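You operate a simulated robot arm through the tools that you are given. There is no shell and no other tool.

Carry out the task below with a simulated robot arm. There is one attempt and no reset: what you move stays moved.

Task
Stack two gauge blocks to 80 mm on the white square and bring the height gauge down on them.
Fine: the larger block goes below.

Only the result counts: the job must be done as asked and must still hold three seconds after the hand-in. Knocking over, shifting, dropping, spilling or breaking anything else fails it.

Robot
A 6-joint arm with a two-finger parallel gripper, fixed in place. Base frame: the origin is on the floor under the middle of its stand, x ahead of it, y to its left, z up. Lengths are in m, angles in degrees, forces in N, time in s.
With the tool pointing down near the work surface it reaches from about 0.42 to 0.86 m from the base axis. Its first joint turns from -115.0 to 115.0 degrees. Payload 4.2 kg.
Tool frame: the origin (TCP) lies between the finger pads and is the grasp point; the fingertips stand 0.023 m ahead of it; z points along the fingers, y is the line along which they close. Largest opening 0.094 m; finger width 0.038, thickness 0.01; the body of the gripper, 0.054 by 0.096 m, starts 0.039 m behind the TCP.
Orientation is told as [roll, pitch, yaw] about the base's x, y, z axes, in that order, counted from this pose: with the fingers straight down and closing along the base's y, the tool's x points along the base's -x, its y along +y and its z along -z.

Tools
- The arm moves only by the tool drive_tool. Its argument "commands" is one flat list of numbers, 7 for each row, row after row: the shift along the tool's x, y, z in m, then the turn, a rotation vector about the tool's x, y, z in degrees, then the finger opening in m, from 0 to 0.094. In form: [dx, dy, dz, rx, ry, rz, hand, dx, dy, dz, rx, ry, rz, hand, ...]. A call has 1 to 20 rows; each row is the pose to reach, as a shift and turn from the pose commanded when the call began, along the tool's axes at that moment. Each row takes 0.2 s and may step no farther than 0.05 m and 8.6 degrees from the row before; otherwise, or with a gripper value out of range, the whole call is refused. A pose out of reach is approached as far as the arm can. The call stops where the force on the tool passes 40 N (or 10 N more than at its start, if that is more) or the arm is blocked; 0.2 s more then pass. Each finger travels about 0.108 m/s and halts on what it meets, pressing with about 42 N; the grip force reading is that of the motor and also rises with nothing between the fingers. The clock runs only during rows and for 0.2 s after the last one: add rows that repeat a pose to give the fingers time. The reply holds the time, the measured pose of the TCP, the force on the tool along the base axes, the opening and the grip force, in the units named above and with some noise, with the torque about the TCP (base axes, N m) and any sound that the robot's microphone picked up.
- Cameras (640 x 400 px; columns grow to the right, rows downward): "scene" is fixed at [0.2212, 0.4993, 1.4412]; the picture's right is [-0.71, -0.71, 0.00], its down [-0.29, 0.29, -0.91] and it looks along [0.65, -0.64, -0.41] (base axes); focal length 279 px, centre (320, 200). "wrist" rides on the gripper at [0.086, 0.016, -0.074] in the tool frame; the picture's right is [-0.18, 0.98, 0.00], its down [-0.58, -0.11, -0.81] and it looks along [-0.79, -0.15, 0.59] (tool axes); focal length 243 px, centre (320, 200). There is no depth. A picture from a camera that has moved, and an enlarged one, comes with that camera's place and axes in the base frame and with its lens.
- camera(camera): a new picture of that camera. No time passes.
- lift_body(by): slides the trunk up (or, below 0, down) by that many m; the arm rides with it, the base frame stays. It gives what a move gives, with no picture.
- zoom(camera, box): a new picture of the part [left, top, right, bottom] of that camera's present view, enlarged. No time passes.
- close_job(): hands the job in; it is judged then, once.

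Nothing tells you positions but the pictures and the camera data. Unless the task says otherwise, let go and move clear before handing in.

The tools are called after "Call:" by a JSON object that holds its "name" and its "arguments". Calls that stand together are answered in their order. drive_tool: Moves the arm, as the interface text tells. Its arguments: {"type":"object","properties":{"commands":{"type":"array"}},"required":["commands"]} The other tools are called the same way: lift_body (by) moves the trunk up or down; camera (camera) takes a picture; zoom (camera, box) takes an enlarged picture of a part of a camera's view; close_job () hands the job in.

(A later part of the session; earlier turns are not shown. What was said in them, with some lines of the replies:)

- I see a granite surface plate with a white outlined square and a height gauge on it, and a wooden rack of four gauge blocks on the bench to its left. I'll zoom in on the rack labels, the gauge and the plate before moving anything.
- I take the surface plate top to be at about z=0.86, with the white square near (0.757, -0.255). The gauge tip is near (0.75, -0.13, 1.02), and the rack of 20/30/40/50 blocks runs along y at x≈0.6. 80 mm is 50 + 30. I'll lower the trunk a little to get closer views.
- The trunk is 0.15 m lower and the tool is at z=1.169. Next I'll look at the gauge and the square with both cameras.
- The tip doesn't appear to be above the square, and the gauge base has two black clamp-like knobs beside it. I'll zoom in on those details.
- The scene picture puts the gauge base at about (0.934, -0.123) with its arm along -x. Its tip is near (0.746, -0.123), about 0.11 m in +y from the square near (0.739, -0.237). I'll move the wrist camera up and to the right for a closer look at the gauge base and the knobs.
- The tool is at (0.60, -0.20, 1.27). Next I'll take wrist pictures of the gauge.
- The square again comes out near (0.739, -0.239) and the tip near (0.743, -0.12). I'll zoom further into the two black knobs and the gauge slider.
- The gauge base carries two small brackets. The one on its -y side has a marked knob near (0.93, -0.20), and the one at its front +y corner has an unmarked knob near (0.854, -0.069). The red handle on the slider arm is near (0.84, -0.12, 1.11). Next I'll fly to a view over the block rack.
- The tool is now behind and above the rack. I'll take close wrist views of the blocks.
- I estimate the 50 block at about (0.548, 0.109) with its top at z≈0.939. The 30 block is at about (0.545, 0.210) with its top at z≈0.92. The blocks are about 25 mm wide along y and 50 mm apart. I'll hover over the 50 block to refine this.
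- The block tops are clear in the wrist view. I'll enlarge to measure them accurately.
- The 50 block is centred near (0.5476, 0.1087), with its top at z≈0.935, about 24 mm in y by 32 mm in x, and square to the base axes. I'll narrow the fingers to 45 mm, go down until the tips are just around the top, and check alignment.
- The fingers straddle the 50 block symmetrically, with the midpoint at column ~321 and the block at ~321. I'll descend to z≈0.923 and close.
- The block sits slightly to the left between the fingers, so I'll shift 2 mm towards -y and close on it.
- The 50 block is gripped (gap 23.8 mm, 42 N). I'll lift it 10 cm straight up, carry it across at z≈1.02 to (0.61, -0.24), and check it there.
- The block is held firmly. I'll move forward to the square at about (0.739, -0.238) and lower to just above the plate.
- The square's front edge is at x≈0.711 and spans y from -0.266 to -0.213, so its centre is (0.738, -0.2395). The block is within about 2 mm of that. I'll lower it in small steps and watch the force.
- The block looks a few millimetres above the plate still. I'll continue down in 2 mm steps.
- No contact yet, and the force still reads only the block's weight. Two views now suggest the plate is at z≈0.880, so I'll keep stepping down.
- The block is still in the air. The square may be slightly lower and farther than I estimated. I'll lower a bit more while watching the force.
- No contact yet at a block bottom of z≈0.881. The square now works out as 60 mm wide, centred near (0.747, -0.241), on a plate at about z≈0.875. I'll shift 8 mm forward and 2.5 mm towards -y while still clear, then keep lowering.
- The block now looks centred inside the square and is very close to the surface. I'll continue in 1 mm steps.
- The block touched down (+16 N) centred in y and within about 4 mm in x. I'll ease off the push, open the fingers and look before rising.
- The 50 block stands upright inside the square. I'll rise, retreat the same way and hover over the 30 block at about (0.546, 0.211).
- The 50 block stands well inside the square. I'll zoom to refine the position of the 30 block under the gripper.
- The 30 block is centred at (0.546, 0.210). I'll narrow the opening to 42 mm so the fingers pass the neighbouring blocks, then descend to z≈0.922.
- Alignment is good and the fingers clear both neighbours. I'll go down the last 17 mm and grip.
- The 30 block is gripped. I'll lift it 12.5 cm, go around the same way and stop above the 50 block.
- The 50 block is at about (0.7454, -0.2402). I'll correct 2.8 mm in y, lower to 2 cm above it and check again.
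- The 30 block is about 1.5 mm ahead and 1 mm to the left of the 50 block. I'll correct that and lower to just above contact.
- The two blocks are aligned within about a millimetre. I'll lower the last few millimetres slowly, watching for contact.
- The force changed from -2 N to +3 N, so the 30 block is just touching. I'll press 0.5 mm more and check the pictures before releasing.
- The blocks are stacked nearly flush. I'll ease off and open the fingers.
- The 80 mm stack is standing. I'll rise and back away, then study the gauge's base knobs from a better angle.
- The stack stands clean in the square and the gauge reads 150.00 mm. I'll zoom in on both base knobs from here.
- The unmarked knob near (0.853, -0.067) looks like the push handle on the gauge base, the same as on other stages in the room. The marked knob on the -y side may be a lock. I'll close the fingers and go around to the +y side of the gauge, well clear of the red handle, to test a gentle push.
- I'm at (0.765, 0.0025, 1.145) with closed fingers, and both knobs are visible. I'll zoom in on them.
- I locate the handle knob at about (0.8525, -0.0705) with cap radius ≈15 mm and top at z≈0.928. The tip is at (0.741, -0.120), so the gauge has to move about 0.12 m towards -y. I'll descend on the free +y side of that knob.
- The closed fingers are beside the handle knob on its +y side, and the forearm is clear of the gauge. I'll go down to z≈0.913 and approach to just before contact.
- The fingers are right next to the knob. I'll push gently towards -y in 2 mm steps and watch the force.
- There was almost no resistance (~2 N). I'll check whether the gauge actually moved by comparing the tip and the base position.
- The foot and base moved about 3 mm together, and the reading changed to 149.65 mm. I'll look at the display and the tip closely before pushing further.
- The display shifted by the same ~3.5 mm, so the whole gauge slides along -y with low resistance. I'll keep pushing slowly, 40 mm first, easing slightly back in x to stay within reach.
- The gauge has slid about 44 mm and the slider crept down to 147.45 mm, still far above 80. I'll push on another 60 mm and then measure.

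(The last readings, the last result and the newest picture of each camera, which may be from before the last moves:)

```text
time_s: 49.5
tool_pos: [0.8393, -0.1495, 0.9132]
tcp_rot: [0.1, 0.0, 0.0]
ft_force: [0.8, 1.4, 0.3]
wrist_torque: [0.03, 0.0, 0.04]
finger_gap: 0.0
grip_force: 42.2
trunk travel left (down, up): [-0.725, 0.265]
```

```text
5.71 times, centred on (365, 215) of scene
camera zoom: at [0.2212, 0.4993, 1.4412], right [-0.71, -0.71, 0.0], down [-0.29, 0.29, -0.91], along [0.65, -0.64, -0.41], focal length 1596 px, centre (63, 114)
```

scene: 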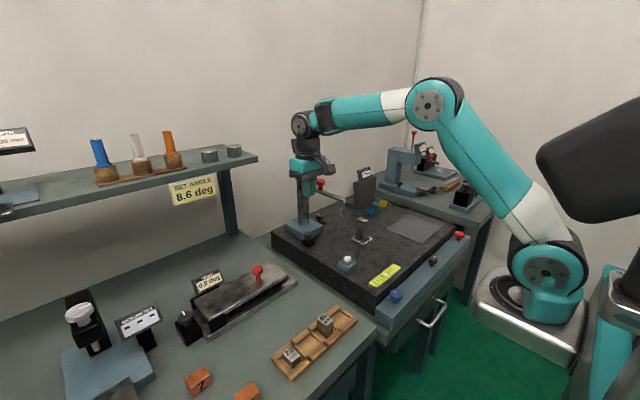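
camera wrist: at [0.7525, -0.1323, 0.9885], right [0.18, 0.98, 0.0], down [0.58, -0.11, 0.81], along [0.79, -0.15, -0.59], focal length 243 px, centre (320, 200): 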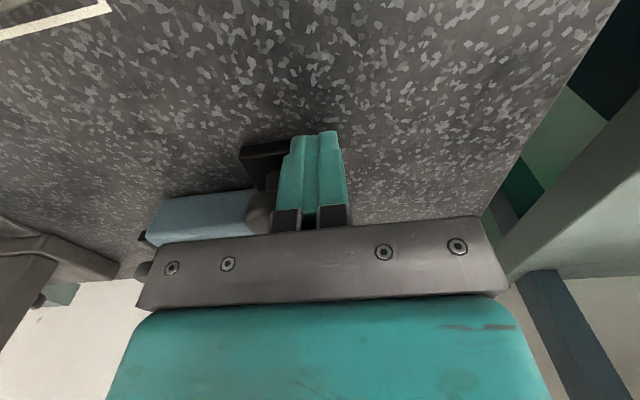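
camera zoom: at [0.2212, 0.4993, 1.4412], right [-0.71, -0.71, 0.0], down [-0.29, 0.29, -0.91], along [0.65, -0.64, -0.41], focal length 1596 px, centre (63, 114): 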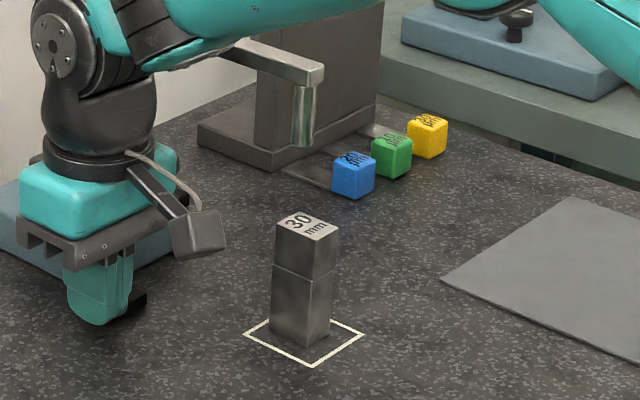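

The reading is 144.30 mm and the tip is about 15 mm short of the stack in y, measured both by travel and in the picture. I'll push the remaining ~15 mm slowly.

Call:
{"name": "drive_tool", "arguments": {"commands": [0.0, -0.003, 0, 0, 0, 0, 0.0, 0.0, -0.006, 0, 0, 0, 0, 0.0, 0.0, -0.009, 0, 0, 0, 0, 0.0, 0.0, -0.012, 0, 0, 0, 0, 0.0, 0.0, -0.0145, 0, 0, 0, 0, 0.0, 0.0, -0.0145, 0, 0, 0, 0, 0.0]}}

Call:
{"name": "zoom", "arguments": {"camera": "scene", "box": [280, 120, 400, 250]}}

Call:
{"name": "zoom", "arguments": {"camera": "scene", "box": [335, 180, 395, 250]}}

```text
time_s: 51.0
tool_pos: [0.8391, -0.1631, 0.9139]
tcp_rot: [0.1, 0.0, 0.0]
ft_force: [0.1, 2.2, 0.2]
wrist_torque: [-0.05, -0.03, 0.06]
finger_gap: 0.0
grip_force: 42.4
trunk travel left (down, up): [-0.725, 0.265]
```

```text
3.08 times, centred on (340, 185) of scene
camera zoom: at [0.2212, 0.4993, 1.4412], right [-0.71, -0.71, 0.0], down [-0.29, 0.29, -0.91], along [0.65, -0.64, -0.41], focal length 860 px, centre (258, 246)
```

zoom: 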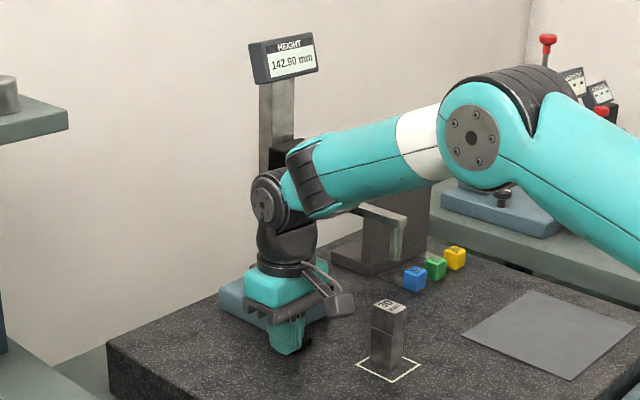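

```text
5.71 times, centred on (365, 215) of scene
camera zoom: at [0.2212, 0.4993, 1.4412], right [-0.71, -0.71, 0.0], down [-0.29, 0.29, -0.91], along [0.65, -0.64, -0.41], focal length 1596 px, centre (63, 114)
```

zoom: 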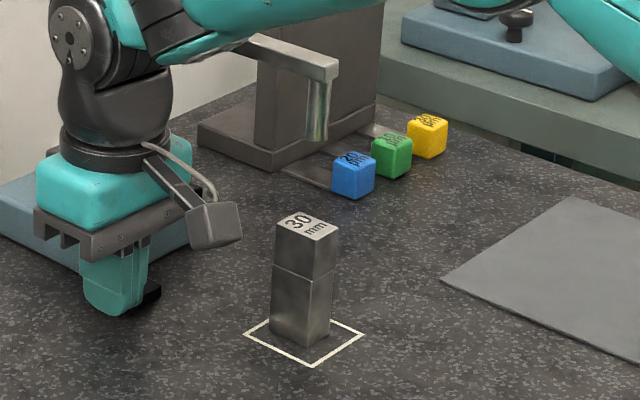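

The reading is 142.90 mm and the slider appears to creep down at about 1 mm/s. The tip should now be almost over the stack. I'll back the fingers off in +y, rise clear, and look at the alignment.

Call:
{"name": "drive_tool", "arguments": {"commands": [0.0, 0.01, 0, 0, 0, 0, 0.0, 0.0, 0.04, 0, 0, 0, 0, 0.0, 0.0, 0.07, -0.01, 0, 0, 0, 0.0, 0.0, 0.09, -0.05, 0, 0, 0, 0.0, 0.0, 0.1, -0.1, 0, 0, 0, 0.0, 0.01, 0.1, -0.15, 0, 0, 0, 0.0, 0.03, 0.1, -0.2, 0, 0, 0, 0.0, 0.06, 0.1, -0.24, 0, 0, 0, 0.0, 0.06, 0.1, -0.24, 0, 0, 0, 0.0]}}

Call:
{"name": "camera", "arguments": {"camera": "wrist"}}

Call:
{"name": "zoom", "arguments": {"camera": "scene", "box": [280, 120, 400, 250]}}

```text
refused: row 5 steps farther than a row can; nothing moved
```

```text
taken
camera wrist: at [0.7524, -0.147, 0.9892], right [0.18, 0.98, 0.0], down [0.58, -0.11, 0.81], along [0.79, -0.15, -0.59], focal length 243 px, centre (320, 200)
```

wrist: 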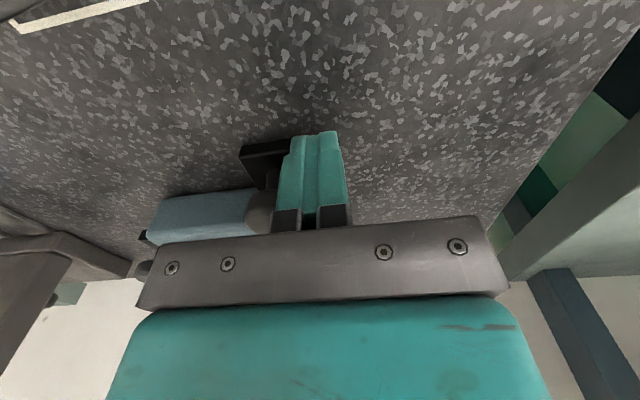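

```text
3.08 times, centred on (340, 185) of scene
camera zoom: at [0.2212, 0.4993, 1.4412], right [-0.71, -0.71, 0.0], down [-0.29, 0.29, -0.91], along [0.65, -0.64, -0.41], focal length 860 px, centre (258, 246)
```

zoom: 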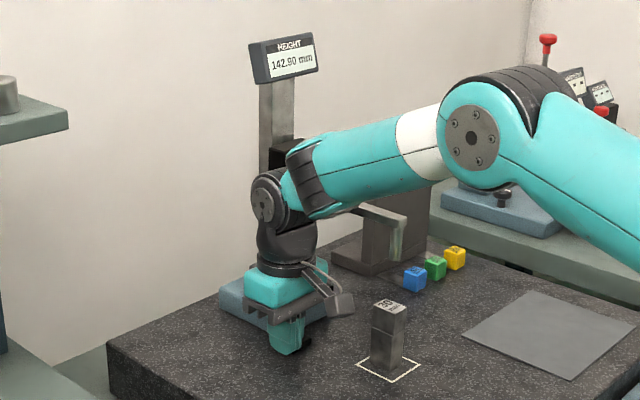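

That call was refused because one step was too long, and nothing moved. I'll repeat the retreat with shorter steps.

Call:
{"name": "drive_tool", "arguments": {"commands": [0.0, 0.01, 0, 0, 0, 0, 0.0, 0.0, 0.04, 0, 0, 0, 0, 0.0, 0.0, 0.07, -0.01, 0, 0, 0, 0.0, 0.0, 0.09, -0.045, 0, 0, 0, 0.0, 0.0, 0.1, -0.09, 0, 0, 0, 0.0, 0.005, 0.1, -0.135, 0, 0, 0, 0.0, 0.02, 0.1, -0.178, 0, 0, 0, 0.0, 0.045, 0.1, -0.215, 0, 0, 0, 0.0, 0.06, 0.1, -0.24, 0, 0, 0, 0.0, 0.06, 0.1, -0.24, 0, 0, 0, 0.0]}}

Call:
{"name": "camera", "arguments": {"camera": "wrist"}}

Call:
{"name": "zoom", "arguments": {"camera": "scene", "box": [280, 120, 400, 250]}}

```text
time_s: 53.1
tool_pos: [0.779, -0.0648, 1.1524]
tcp_rot: [0.0, 0.0, 0.1]
ft_force: [-0.3, 0.2, 0.3]
wrist_torque: [0.01, 0.0, -0.02]
finger_gap: 0.0
grip_force: 42.7
trunk travel left (down, up): [-0.725, 0.265]
```

```text
taken
camera wrist: at [0.6926, -0.0485, 1.2279], right [0.18, 0.98, 0.0], down [0.58, -0.11, 0.81], along [0.79, -0.15, -0.59], focal length 243 px, centre (320, 200)
```

wrist: 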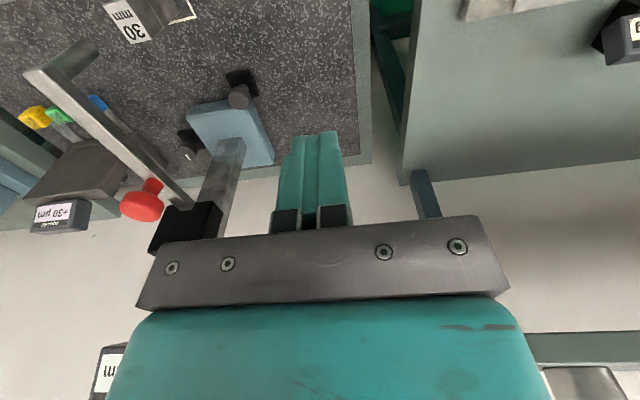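

```text
3.08 times, centred on (340, 185) of scene
camera zoom: at [0.2212, 0.4993, 1.4412], right [-0.71, -0.71, 0.0], down [-0.29, 0.29, -0.91], along [0.65, -0.64, -0.41], focal length 860 px, centre (258, 246)
```

zoom: 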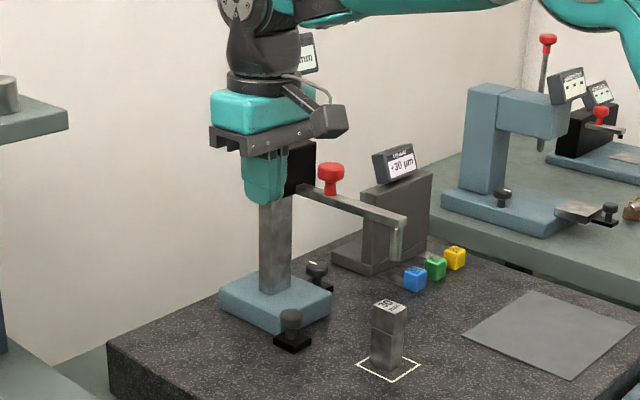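

The gauge stands straight beside the stack. I'll move in front of it, in line with the square, to check tip alignment over the block.

Call:
{"name": "drive_tool", "arguments": {"commands": [0.04, 0.0, -0.01, 0, 0, 0, 0.0, 0.08, 0.0, -0.02, 0, 0, 0, 0.0, 0.12, 0.0, -0.02, 0, 0, 0, 0.0, 0.159, -0.01, -0.02, 0, 0, 0, 0.0, 0.159, -0.055, -0.02, 0, 0, 0, 0.0, 0.159, -0.1, -0.02, 0, 0, 0, 0.0, 0.159, -0.14, -0.02, 0, 0, 0, 0.0, 0.159, -0.175, -0.02, 0, 0, 0, 0.02, 0.159, -0.175, -0.02, 0, 0, 0, 0.06, 0.159, -0.175, -0.02, 0, 0, 0, 0.094, 0.159, -0.175, -0.02, 0, 0, 0, 0.094]}}

Call:
{"name": "camera", "arguments": {"camera": "wrist"}}

Call:
{"name": "zoom", "arguments": {"camera": "wrist", "box": [270, 80, 400, 230]}}

Call:
{"name": "zoom", "arguments": {"camera": "scene", "box": [280, 120, 400, 250]}}

```text
time_s: 55.5
tool_pos: [0.6173, -0.2337, 1.173]
tcp_rot: [0.0, -0.1, 0.0]
ft_force: [0.7, 0.4, -0.3]
wrist_torque: [-0.03, -0.01, 0.0]
finger_gap: 0.0941
grip_force: 0.0
trunk travel left (down, up): [-0.725, 0.265]
```

```text
taken
camera wrist: at [0.5318, -0.2177, 1.2481], right [0.18, 0.98, 0.0], down [0.58, -0.11, 0.81], along [0.79, -0.15, -0.59], focal length 243 px, centre (320, 200)
```

wrist: 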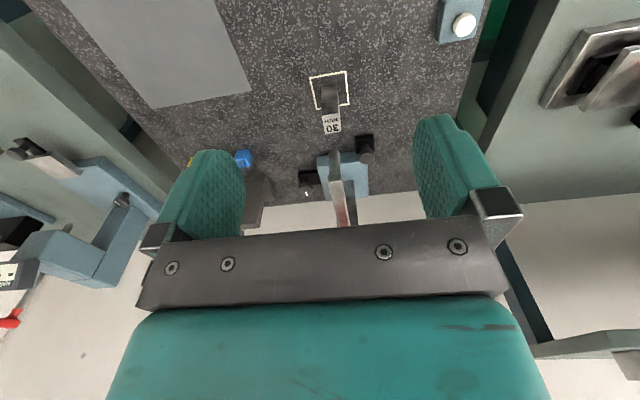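

```text
2.67 times, centred on (335, 155) of wrist
camera zoom: at [0.5318, -0.2177, 1.2481], right [0.18, 0.98, 0.0], down [0.58, -0.11, 0.81], along [0.79, -0.15, -0.59], focal length 647 px, centre (280, 320)
```

zoom: 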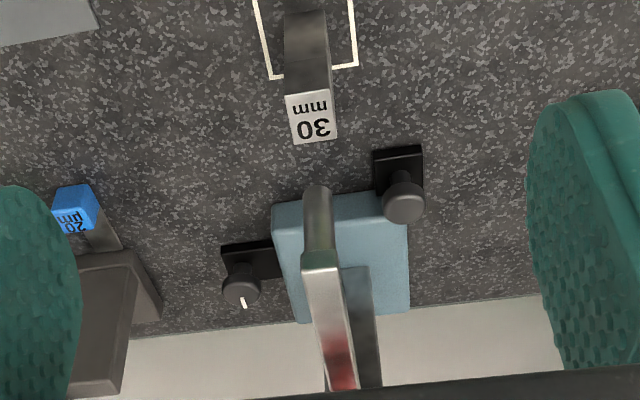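

```text
3.08 times, centred on (340, 185) of scene
camera zoom: at [0.2212, 0.4993, 1.4412], right [-0.71, -0.71, 0.0], down [-0.29, 0.29, -0.91], along [0.65, -0.64, -0.41], focal length 860 px, centre (258, 246)
```

zoom: 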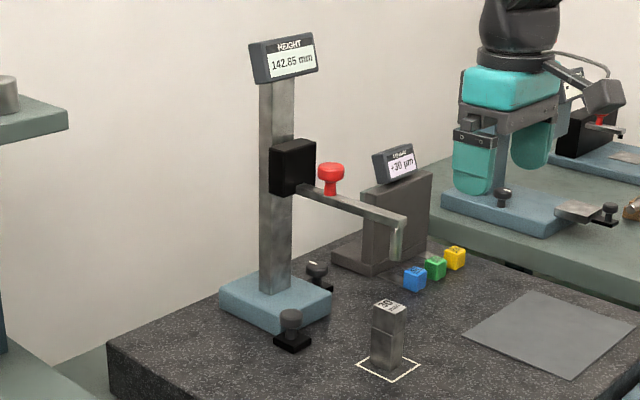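

The tip is at (0.742, -0.238) and the stack top at (0.7466, -0.2404), so the tip will land fully on the block, and the gauge holds at 142.85 mm. I'll bring closed fingertips over the gauge arm at x≈0.775 to push the slider down.

Call:
{"name": "drive_tool", "arguments": {"commands": [-0.04, -0.0045, 0, 0, 0, 0, 0.06, -0.08, -0.0045, 0, 0, 0, 0, 0.03, -0.12, -0.0045, 0, 0, 0, 0, 0.0, -0.157, -0.0045, 0, 0, 0, 0, 0.0, -0.157, -0.0045, 0.02, 0, 0, 0, 0.0, -0.157, -0.0045, 0.045, 0, 0, 0, 0.0, -0.157, -0.0045, 0.045, 0, 0, 0, 0.0]}}

Call:
{"name": "camera", "arguments": {"camera": "wrist"}}

Call:
{"name": "zoom", "arguments": {"camera": "scene", "box": [290, 120, 400, 250]}}

```text
time_s: 57.1
tool_pos: [0.7735, -0.2415, 1.1276]
tcp_rot: [-0.1, 0.0, 0.1]
ft_force: [0.4, 0.4, -0.4]
wrist_torque: [-0.02, 0.0, 0.03]
finger_gap: 0.0
grip_force: 41.9
trunk travel left (down, up): [-0.725, 0.265]
```

```text
taken
camera wrist: at [0.6884, -0.225, 1.2038], right [0.18, 0.98, 0.0], down [0.58, -0.11, 0.81], along [0.79, -0.15, -0.59], focal length 243 px, centre (320, 200)
```

wrist: 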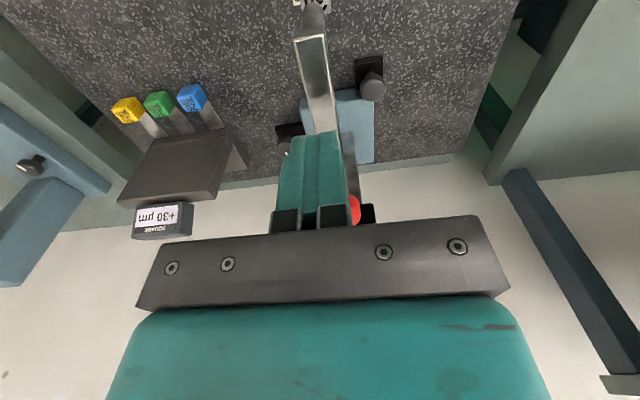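

```text
3.08 times, centred on (345, 185) of scene
camera zoom: at [0.2212, 0.4993, 1.4412], right [-0.71, -0.71, 0.0], down [-0.29, 0.29, -0.91], along [0.65, -0.64, -0.41], focal length 860 px, centre (243, 246)
```

zoom: 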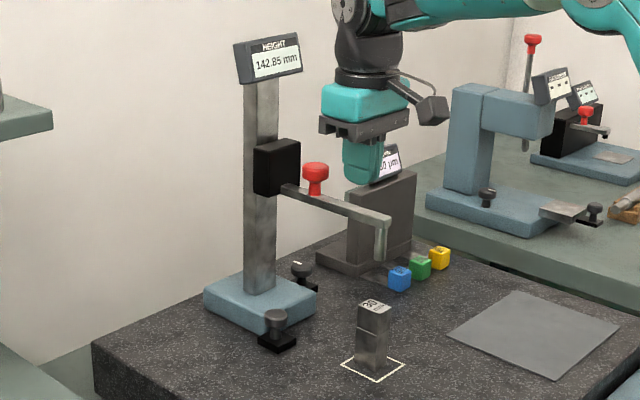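

The fingertips are centred over the gauge arm about 3 cm above it. I'll descend to touch it and start pushing down slowly.

Call:
{"name": "drive_tool", "arguments": {"commands": [0, 0.001, 0.015, 0, 0, 0, 0.0, 0, 0.001, 0.028, 0, 0, 0, 0.0, 0, 0.001, 0.033, 0, 0, 0, 0.0, 0, 0.001, 0.038, 0, 0, 0, 0.0, 0, 0.001, 0.038, 0, 0, 0, 0.0]}}

Call:
{"name": "zoom", "arguments": {"camera": "scene", "box": [290, 120, 400, 250]}}

```text
time_s: 58.4
tool_pos: [0.7769, -0.2407, 1.0896]
tcp_rot: [0.0, -0.1, 0.0]
ft_force: [0.3, -0.6, -0.2]
wrist_torque: [-0.02, -0.02, -0.03]
finger_gap: 0.0002
grip_force: 41.9
trunk travel left (down, up): [-0.725, 0.265]
```

```text
3.08 times, centred on (345, 185) of scene
camera zoom: at [0.2212, 0.4993, 1.4412], right [-0.71, -0.71, 0.0], down [-0.29, 0.29, -0.91], along [0.65, -0.64, -0.41], focal length 860 px, centre (243, 246)
```

zoom: 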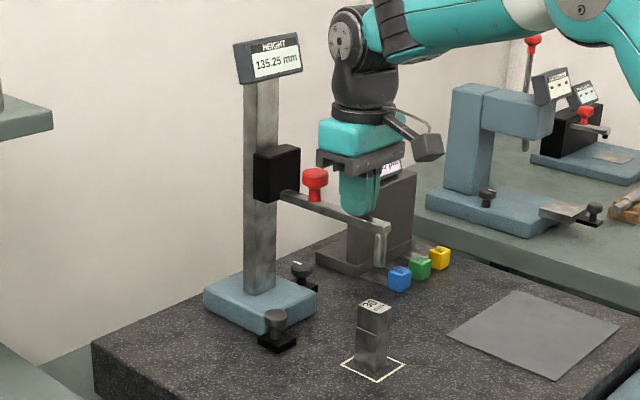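

The reading dropped to 135.25 mm with almost no force on the tool. I'll wait briefly to see whether the slider stays there.

Call:
{"name": "drive_tool", "arguments": {"commands": [0, 0, 0, 0, 0, 0, 0.0, 0, 0, 0, 0, 0, 0, 0.0, 0, 0, 0, 0, 0, 0, 0.0]}}

Call:
{"name": "zoom", "arguments": {"camera": "scene", "box": [290, 120, 400, 250]}}

Call:
{"name": "zoom", "arguments": {"camera": "scene", "box": [330, 165, 390, 225]}}

```text
time_s: 59.1
tool_pos: [0.7764, -0.2405, 1.091]
tcp_rot: [-0.1, 0.0, 0.0]
ft_force: [0.9, 0.5, 0.1]
wrist_torque: [-0.02, -0.01, 0.0]
finger_gap: 0.0001
grip_force: 41.4
trunk travel left (down, up): [-0.725, 0.265]
```

```text
3.08 times, centred on (345, 185) of scene
camera zoom: at [0.2212, 0.4993, 1.4412], right [-0.71, -0.71, 0.0], down [-0.29, 0.29, -0.91], along [0.65, -0.64, -0.41], focal length 860 px, centre (243, 246)
```

zoom: 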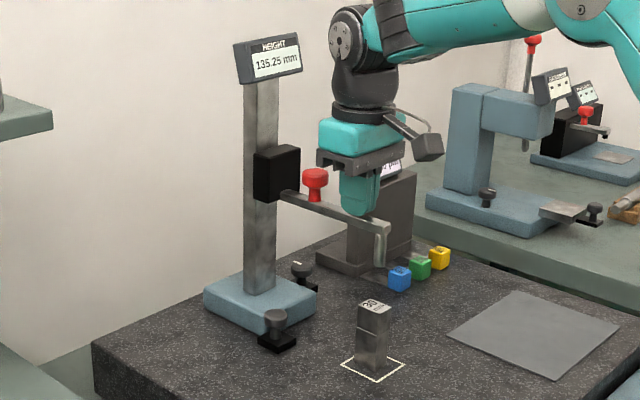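

```text
6.67 times, centred on (360, 195) of scene
camera zoom: at [0.2212, 0.4993, 1.4412], right [-0.71, -0.71, 0.0], down [-0.29, 0.29, -0.91], along [0.65, -0.64, -0.41], focal length 1862 px, centre (53, 233)
```

zoom: 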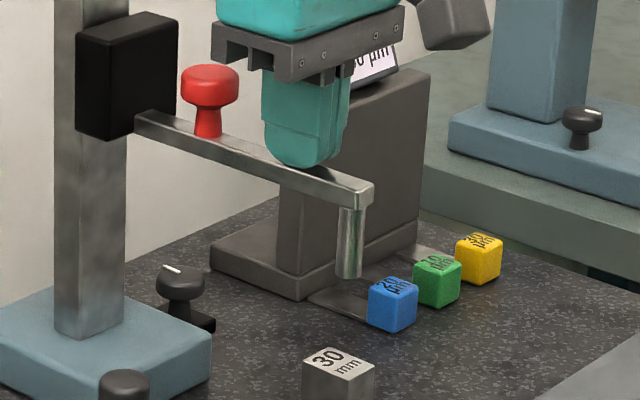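

The slider holds at 135.25 mm with the fingers resting on the arm, so it follows the push. I'll push down 48 mm slowly.

Call:
{"name": "drive_tool", "arguments": {"commands": [0, 0, 0.004, 0, 0, 0, 0.0, 0, 0, 0.008, 0, 0, 0, 0.0, 0, 0, 0.012, 0, 0, 0, 0.0, 0, 0, 0.016, 0, 0, 0, 0.0, 0, 0, 0.02, 0, 0, 0, 0.0, 0, 0, 0.024, 0, 0, 0, 0.0, 0, 0, 0.028, 0, 0, 0, 0.0, 0, 0, 0.032, 0, 0, 0, 0.0, 0, 0, 0.036, 0, 0, 0, 0.0, 0, 0, 0.04, 0, 0, 0, 0.0, 0, 0, 0.044, 0, 0, 0, 0.0, 0, 0, 0.048, 0, 0, 0, 0.0, 0, 0, 0.048, 0, 0, 0, 0.0]}}

Call:
{"name": "zoom", "arguments": {"camera": "scene", "box": [290, 120, 400, 250]}}

Call:
{"name": "zoom", "arguments": {"camera": "scene", "box": [330, 190, 390, 250]}}

Call:
{"name": "camera", "arguments": {"camera": "wrist"}}

```text
time_s: 62.0
tool_pos: [0.775, -0.2399, 1.0425]
tcp_rot: [-0.1, 0.0, 0.0]
ft_force: [0.1, 0.0, 0.4]
wrist_torque: [-0.03, 0.02, -0.01]
finger_gap: 0.0001
grip_force: 42.2
trunk travel left (down, up): [-0.725, 0.265]
```

```text
3.08 times, centred on (345, 185) of scene
camera zoom: at [0.2212, 0.4993, 1.4412], right [-0.71, -0.71, 0.0], down [-0.29, 0.29, -0.91], along [0.65, -0.64, -0.41], focal length 860 px, centre (243, 246)
```

zoom: 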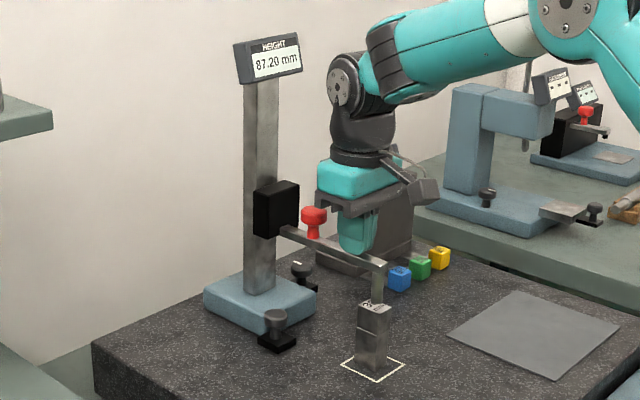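

```text
6.67 times, centred on (360, 220) of scene
camera zoom: at [0.2212, 0.4993, 1.4412], right [-0.71, -0.71, 0.0], down [-0.29, 0.29, -0.91], along [0.65, -0.64, -0.41], focal length 1862 px, centre (53, 67)
```

zoom: 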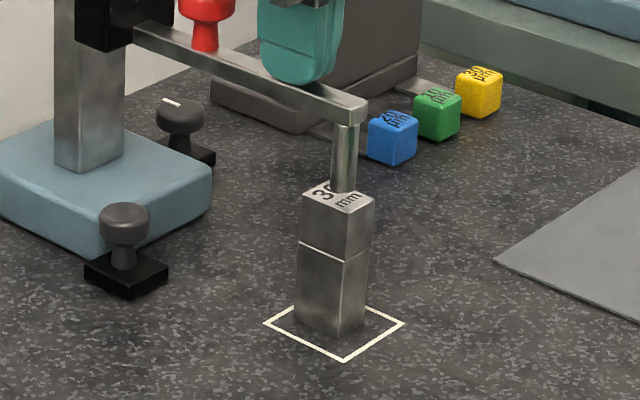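

```text
taken
camera wrist: at [0.69, -0.2245, 1.1174], right [0.18, 0.98, 0.0], down [0.58, -0.11, 0.81], along [0.79, -0.15, -0.59], focal length 243 px, centre (320, 200)
```

wrist: 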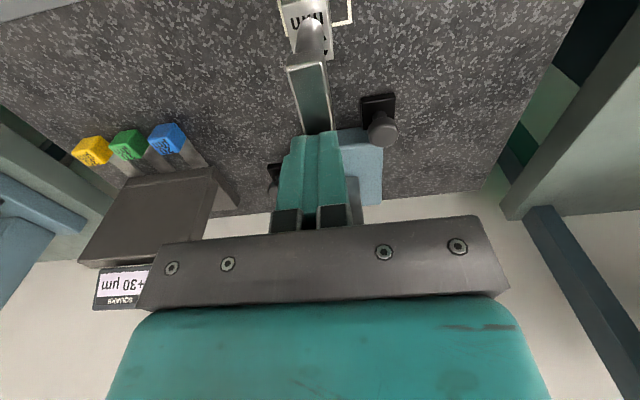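

The reading is 87.20 mm with the tip about 7 mm above the block. I'll check tip placement up close before the final approach.

Call:
{"name": "zoom", "arguments": {"camera": "wrist", "box": [260, 0, 370, 80]}}

Call:
{"name": "zoom", "arguments": {"camera": "scene", "box": [345, 200, 375, 225]}}

```text
5.00 times, centred on (315, 40) of wrist
camera zoom: at [0.69, -0.2245, 1.1174], right [0.18, 0.98, 0.0], down [0.58, -0.11, 0.81], along [0.79, -0.15, -0.59], focal length 1213 px, centre (345, 1000)
```

zoom: 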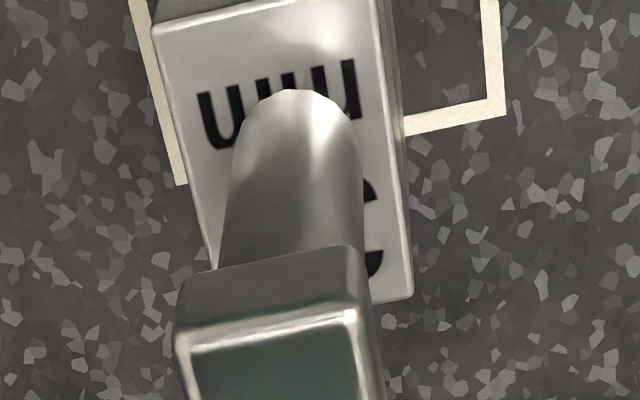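

```text
16.00 times, centred on (360, 212) of scene
camera zoom: at [0.2212, 0.4993, 1.4412], right [-0.71, -0.71, 0.0], down [-0.29, 0.29, -0.91], along [0.65, -0.64, -0.41], focal length 4470 px, centre (-320, 0)
```

zoom: 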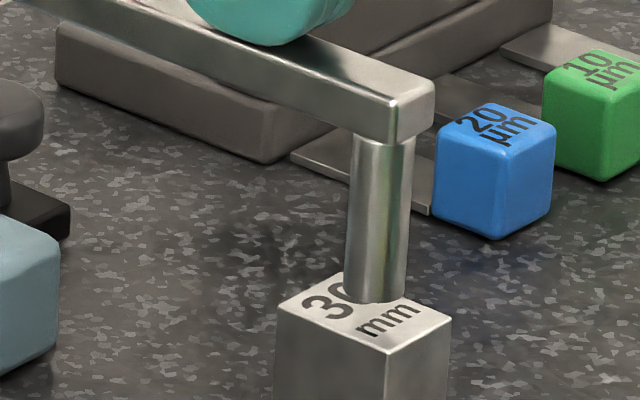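

The tip will land fully on the 30 block, about 5 mm off centre in x and 3 mm in y. I'll go down another 6 mm.

Call:
{"name": "drive_tool", "arguments": {"commands": [0, 0, 0.002, 0, 0, 0, 0.0, 0, 0, 0.004, 0, 0, 0, 0.0, 0, 0, 0.006, 0, 0, 0, 0.0, 0, 0, 0.006, 0, 0, 0, 0.0]}}

Call:
{"name": "zoom", "arguments": {"camera": "scene", "box": [290, 120, 400, 250]}}

Call:
{"name": "zoom", "arguments": {"camera": "scene", "box": [345, 200, 375, 225]}}

```text
time_s: 63.0
tool_pos: [0.7753, -0.2428, 1.0359]
tcp_rot: [0.0, 0.0, 0.0]
ft_force: [-0.2, -0.7, -0.2]
wrist_torque: [-0.03, -0.02, 0.05]
finger_gap: 0.0
grip_force: 42.2
trunk travel left (down, up): [-0.725, 0.265]
```

```text
3.08 times, centred on (345, 185) of scene
camera zoom: at [0.2212, 0.4993, 1.4412], right [-0.71, -0.71, 0.0], down [-0.29, 0.29, -0.91], along [0.65, -0.64, -0.41], focal length 860 px, centre (243, 246)
```

zoom: 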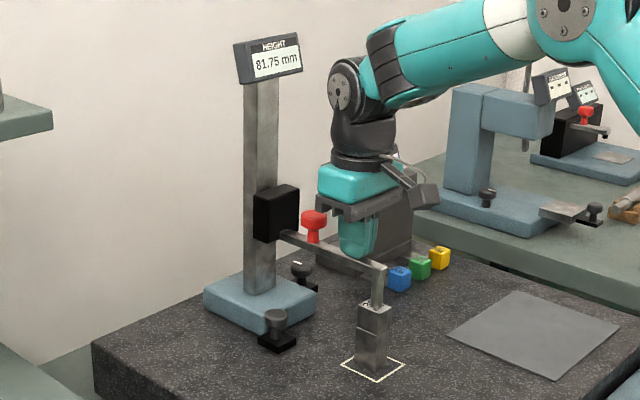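

```text
16.00 times, centred on (360, 212) of scene
camera zoom: at [0.2212, 0.4993, 1.4412], right [-0.71, -0.71, 0.0], down [-0.29, 0.29, -0.91], along [0.65, -0.64, -0.41], focal length 4470 px, centre (-320, 0)
```

zoom: 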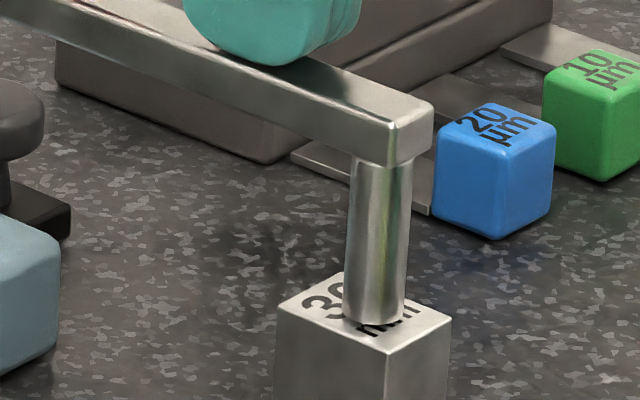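

The reading is 81.75 mm. I'll close the last 1.75 mm in half-millimetre steps.

Call:
{"name": "drive_tool", "arguments": {"commands": [0, 0, 0.0005, 0, 0, 0, 0.0, 0, 0, 0.001, 0, 0, 0, 0.0, 0, 0, 0.0015, 0, 0, 0, 0.0, 0, 0, 0.0018, 0, 0, 0, 0.0, 0, 0, 0.0018, 0, 0, 0, 0.0]}}

Call:
{"name": "zoom", "arguments": {"camera": "scene", "box": [290, 120, 400, 250]}}

Call:
{"name": "zoom", "arguments": {"camera": "scene", "box": [345, 200, 375, 225]}}

```text
time_s: 64.2
tool_pos: [0.7768, -0.2415, 1.036]
tcp_rot: [0.0, 0.0, 0.0]
ft_force: [1.0, -2.3, 4.6]
wrist_torque: [-0.06, 0.06, 0.04]
finger_gap: 0.0
grip_force: 42.1
trunk travel left (down, up): [-0.725, 0.265]
```

```text
3.08 times, centred on (345, 185) of scene
camera zoom: at [0.2212, 0.4993, 1.4412], right [-0.71, -0.71, 0.0], down [-0.29, 0.29, -0.91], along [0.65, -0.64, -0.41], focal length 860 px, centre (243, 246)
```

zoom: 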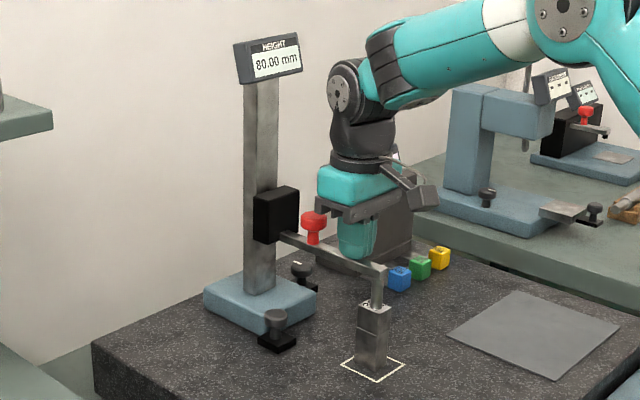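

```text
16.00 times, centred on (360, 212) of scene
camera zoom: at [0.2212, 0.4993, 1.4412], right [-0.71, -0.71, 0.0], down [-0.29, 0.29, -0.91], along [0.65, -0.64, -0.41], focal length 4470 px, centre (-320, 0)
```

zoom: 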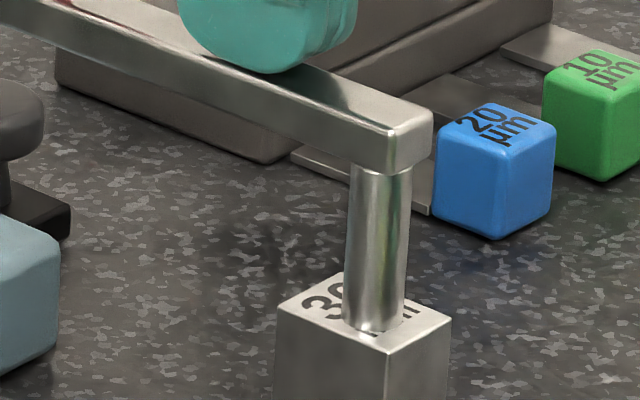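

The gauge reads 80.00 mm with contact (~4.6 N). I'll lift the fingers straight up off the arm and back away, then check that it holds.

Call:
{"name": "drive_tool", "arguments": {"commands": [0, 0, -0.003, 0, 0, 0, 0.0, 0, 0, -0.015, 0, 0, 0, 0.0, 0, 0, -0.05, 0, 0, 0, 0.0, 0, 0, -0.09, 0, 0, 0, 0.0, 0, 0, -0.13, 0, 0, 0, 0.0, 0.04, 0, -0.15, 0, 0, 0, 0.0, 0.08, 0, -0.16, 0, 0, 0, 0.0, 0.12, 0, -0.16, 0, 0, 0, 0.0, 0.16, 0, -0.16, 0, 0, 0, 0.0, 0.19, 0, -0.16, 0, 0, 0, 0.0, 0.19, 0, -0.16, 0, 0, 0, 0.0]}}

Call:
{"name": "zoom", "arguments": {"camera": "scene", "box": [290, 120, 400, 250]}}

Call:
{"name": "zoom", "arguments": {"camera": "scene", "box": [345, 195, 385, 245]}}

Call:
{"name": "camera", "arguments": {"camera": "wrist"}}

```text
time_s: 66.5
tool_pos: [0.5868, -0.2413, 1.1947]
tcp_rot: [0.0, -0.1, 0.0]
ft_force: [0.2, 0.1, -0.3]
wrist_torque: [-0.01, 0.01, 0.02]
finger_gap: 0.0004
grip_force: 41.6
trunk travel left (down, up): [-0.725, 0.265]
```

```text
3.08 times, centred on (345, 185) of scene
camera zoom: at [0.2212, 0.4993, 1.4412], right [-0.71, -0.71, 0.0], down [-0.29, 0.29, -0.91], along [0.65, -0.64, -0.41], focal length 860 px, centre (243, 246)
```

zoom: 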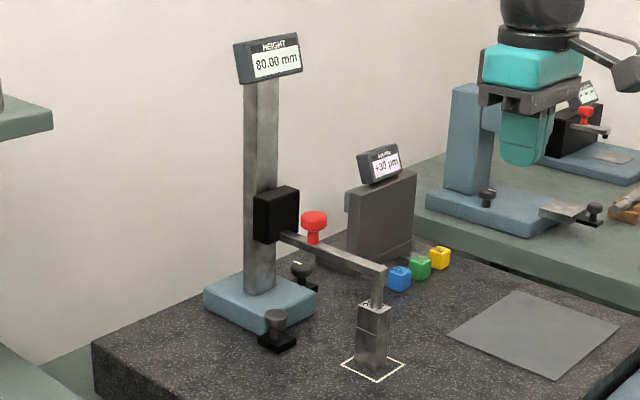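

```text
8.00 times, centred on (365, 220) of scene
camera zoom: at [0.2212, 0.4993, 1.4412], right [-0.71, -0.71, 0.0], down [-0.29, 0.29, -0.91], along [0.65, -0.64, -0.41], focal length 2235 px, centre (-40, 40)
```

zoom: 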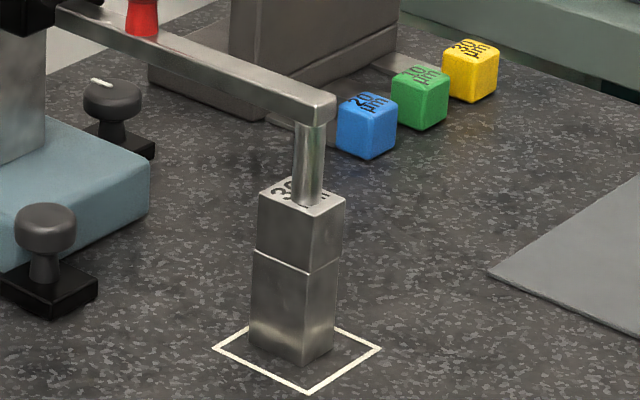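

```text
taken
camera wrist: at [0.5012, -0.2251, 1.271], right [0.18, 0.98, 0.0], down [0.58, -0.11, 0.81], along [0.79, -0.15, -0.59], focal length 243 px, centre (320, 200)
```

wrist: 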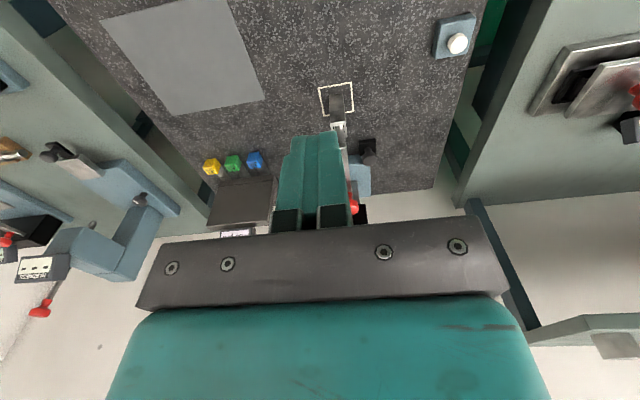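

The gauge reads 80.00 mm with the stack standing in the square and the arm clear. I'll wait about 3 s and check everything once more.

Call:
{"name": "drive_tool", "arguments": {"commands": [0.02, 0, -0.02, 0, 0, 0, 0.02, 0.03, 0, -0.03, 0, 0, 0, 0.04, 0.03, 0, -0.03, 0, 0, 0, 0.05, 0.03, 0, -0.03, 0, 0, 0, 0.05, 0.03, 0, -0.03, 0, 0, 0, 0.05, 0.03, 0, -0.03, 0, 0, 0, 0.05, 0.03, 0, -0.03, 0, 0, 0, 0.05, 0.03, 0, -0.03, 0, 0, 0, 0.05, 0.03, 0, -0.03, 0, 0, 0, 0.05, 0.03, 0, -0.03, 0, 0, 0, 0.05, 0.03, 0, -0.03, 0, 0, 0, 0.05, 0.03, 0, -0.03, 0, 0, 0, 0.05, 0.03, 0, -0.03, 0, 0, 0, 0.05, 0.03, 0, -0.03, 0, 0, 0, 0.05, 0.03, 0, -0.03, 0, 0, 0, 0.05]}}

Call:
{"name": "camera", "arguments": {"camera": "scene"}}

Call:
{"name": "zoom", "arguments": {"camera": "scene", "box": [290, 120, 400, 250]}}

Call:
{"name": "zoom", "arguments": {"camera": "scene", "box": [260, 240, 440, 390]}}

```text
time_s: 69.8
tool_pos: [0.5578, -0.2388, 1.2274]
tcp_rot: [0.0, -0.1, 0.0]
ft_force: [-0.5, 0.4, 0.2]
wrist_torque: [-0.01, -0.03, 0.02]
finger_gap: 0.0501
grip_force: 0.0
trunk travel left (down, up): [-0.725, 0.265]
```

```text
taken
```

scene: 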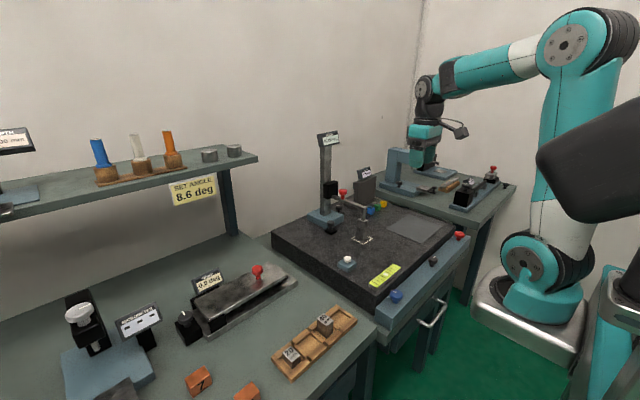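

```text
3.08 times, centred on (345, 185) of scene
camera zoom: at [0.2212, 0.4993, 1.4412], right [-0.71, -0.71, 0.0], down [-0.29, 0.29, -0.91], along [0.65, -0.64, -0.41], focal length 860 px, centre (243, 246)
```

zoom: 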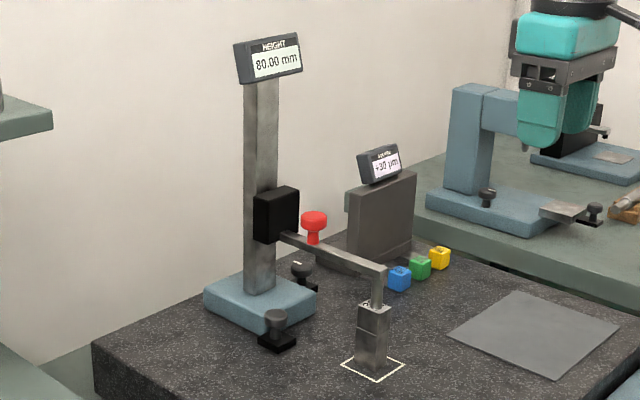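

```text
2.67 times, centred on (350, 315) of scene
camera zoom: at [0.2212, 0.4993, 1.4412], right [-0.71, -0.71, 0.0], down [-0.29, 0.29, -0.91], along [0.65, -0.64, -0.41], focal length 745 px, centre (240, -107)
```

zoom: 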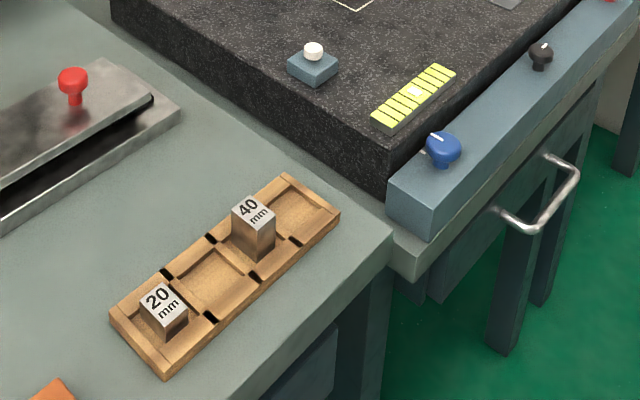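

The stack is 50 mm below and 30 mm on top, inside the white square. The gauge tip rests on it at a steady 80.00 mm, everything else is undisturbed, and the gripper is open and clear. I'm handing the job in.

Call:
{"name": "close_job", "arguments": {}}

```text
The job is handed in.
```

I stacked the 50 mm block with the 30 mm block on top inside the white square, then brought the height gauge down on them. It read 80.00 mm, and the reading was the same after a wait of about 3 s before I handed in.

- **Moving the gauge:** Its tip started about 12 cm to one side of the square. I slid the gauge across using the unmarked knob on its base, then pushed its arm down until the tip touched the top block.
- **Tip position:** The tip sits fully on the block, about 5 mm off its centre.
- **Left alone:** The 40 mm and 20 mm blocks are still in the rack. In the last pictures I saw nothing else moved or knocked over. I did not turn the marked knob on the gauge base; the gauge slid freely without it.

The gripper is open and clear of the work.
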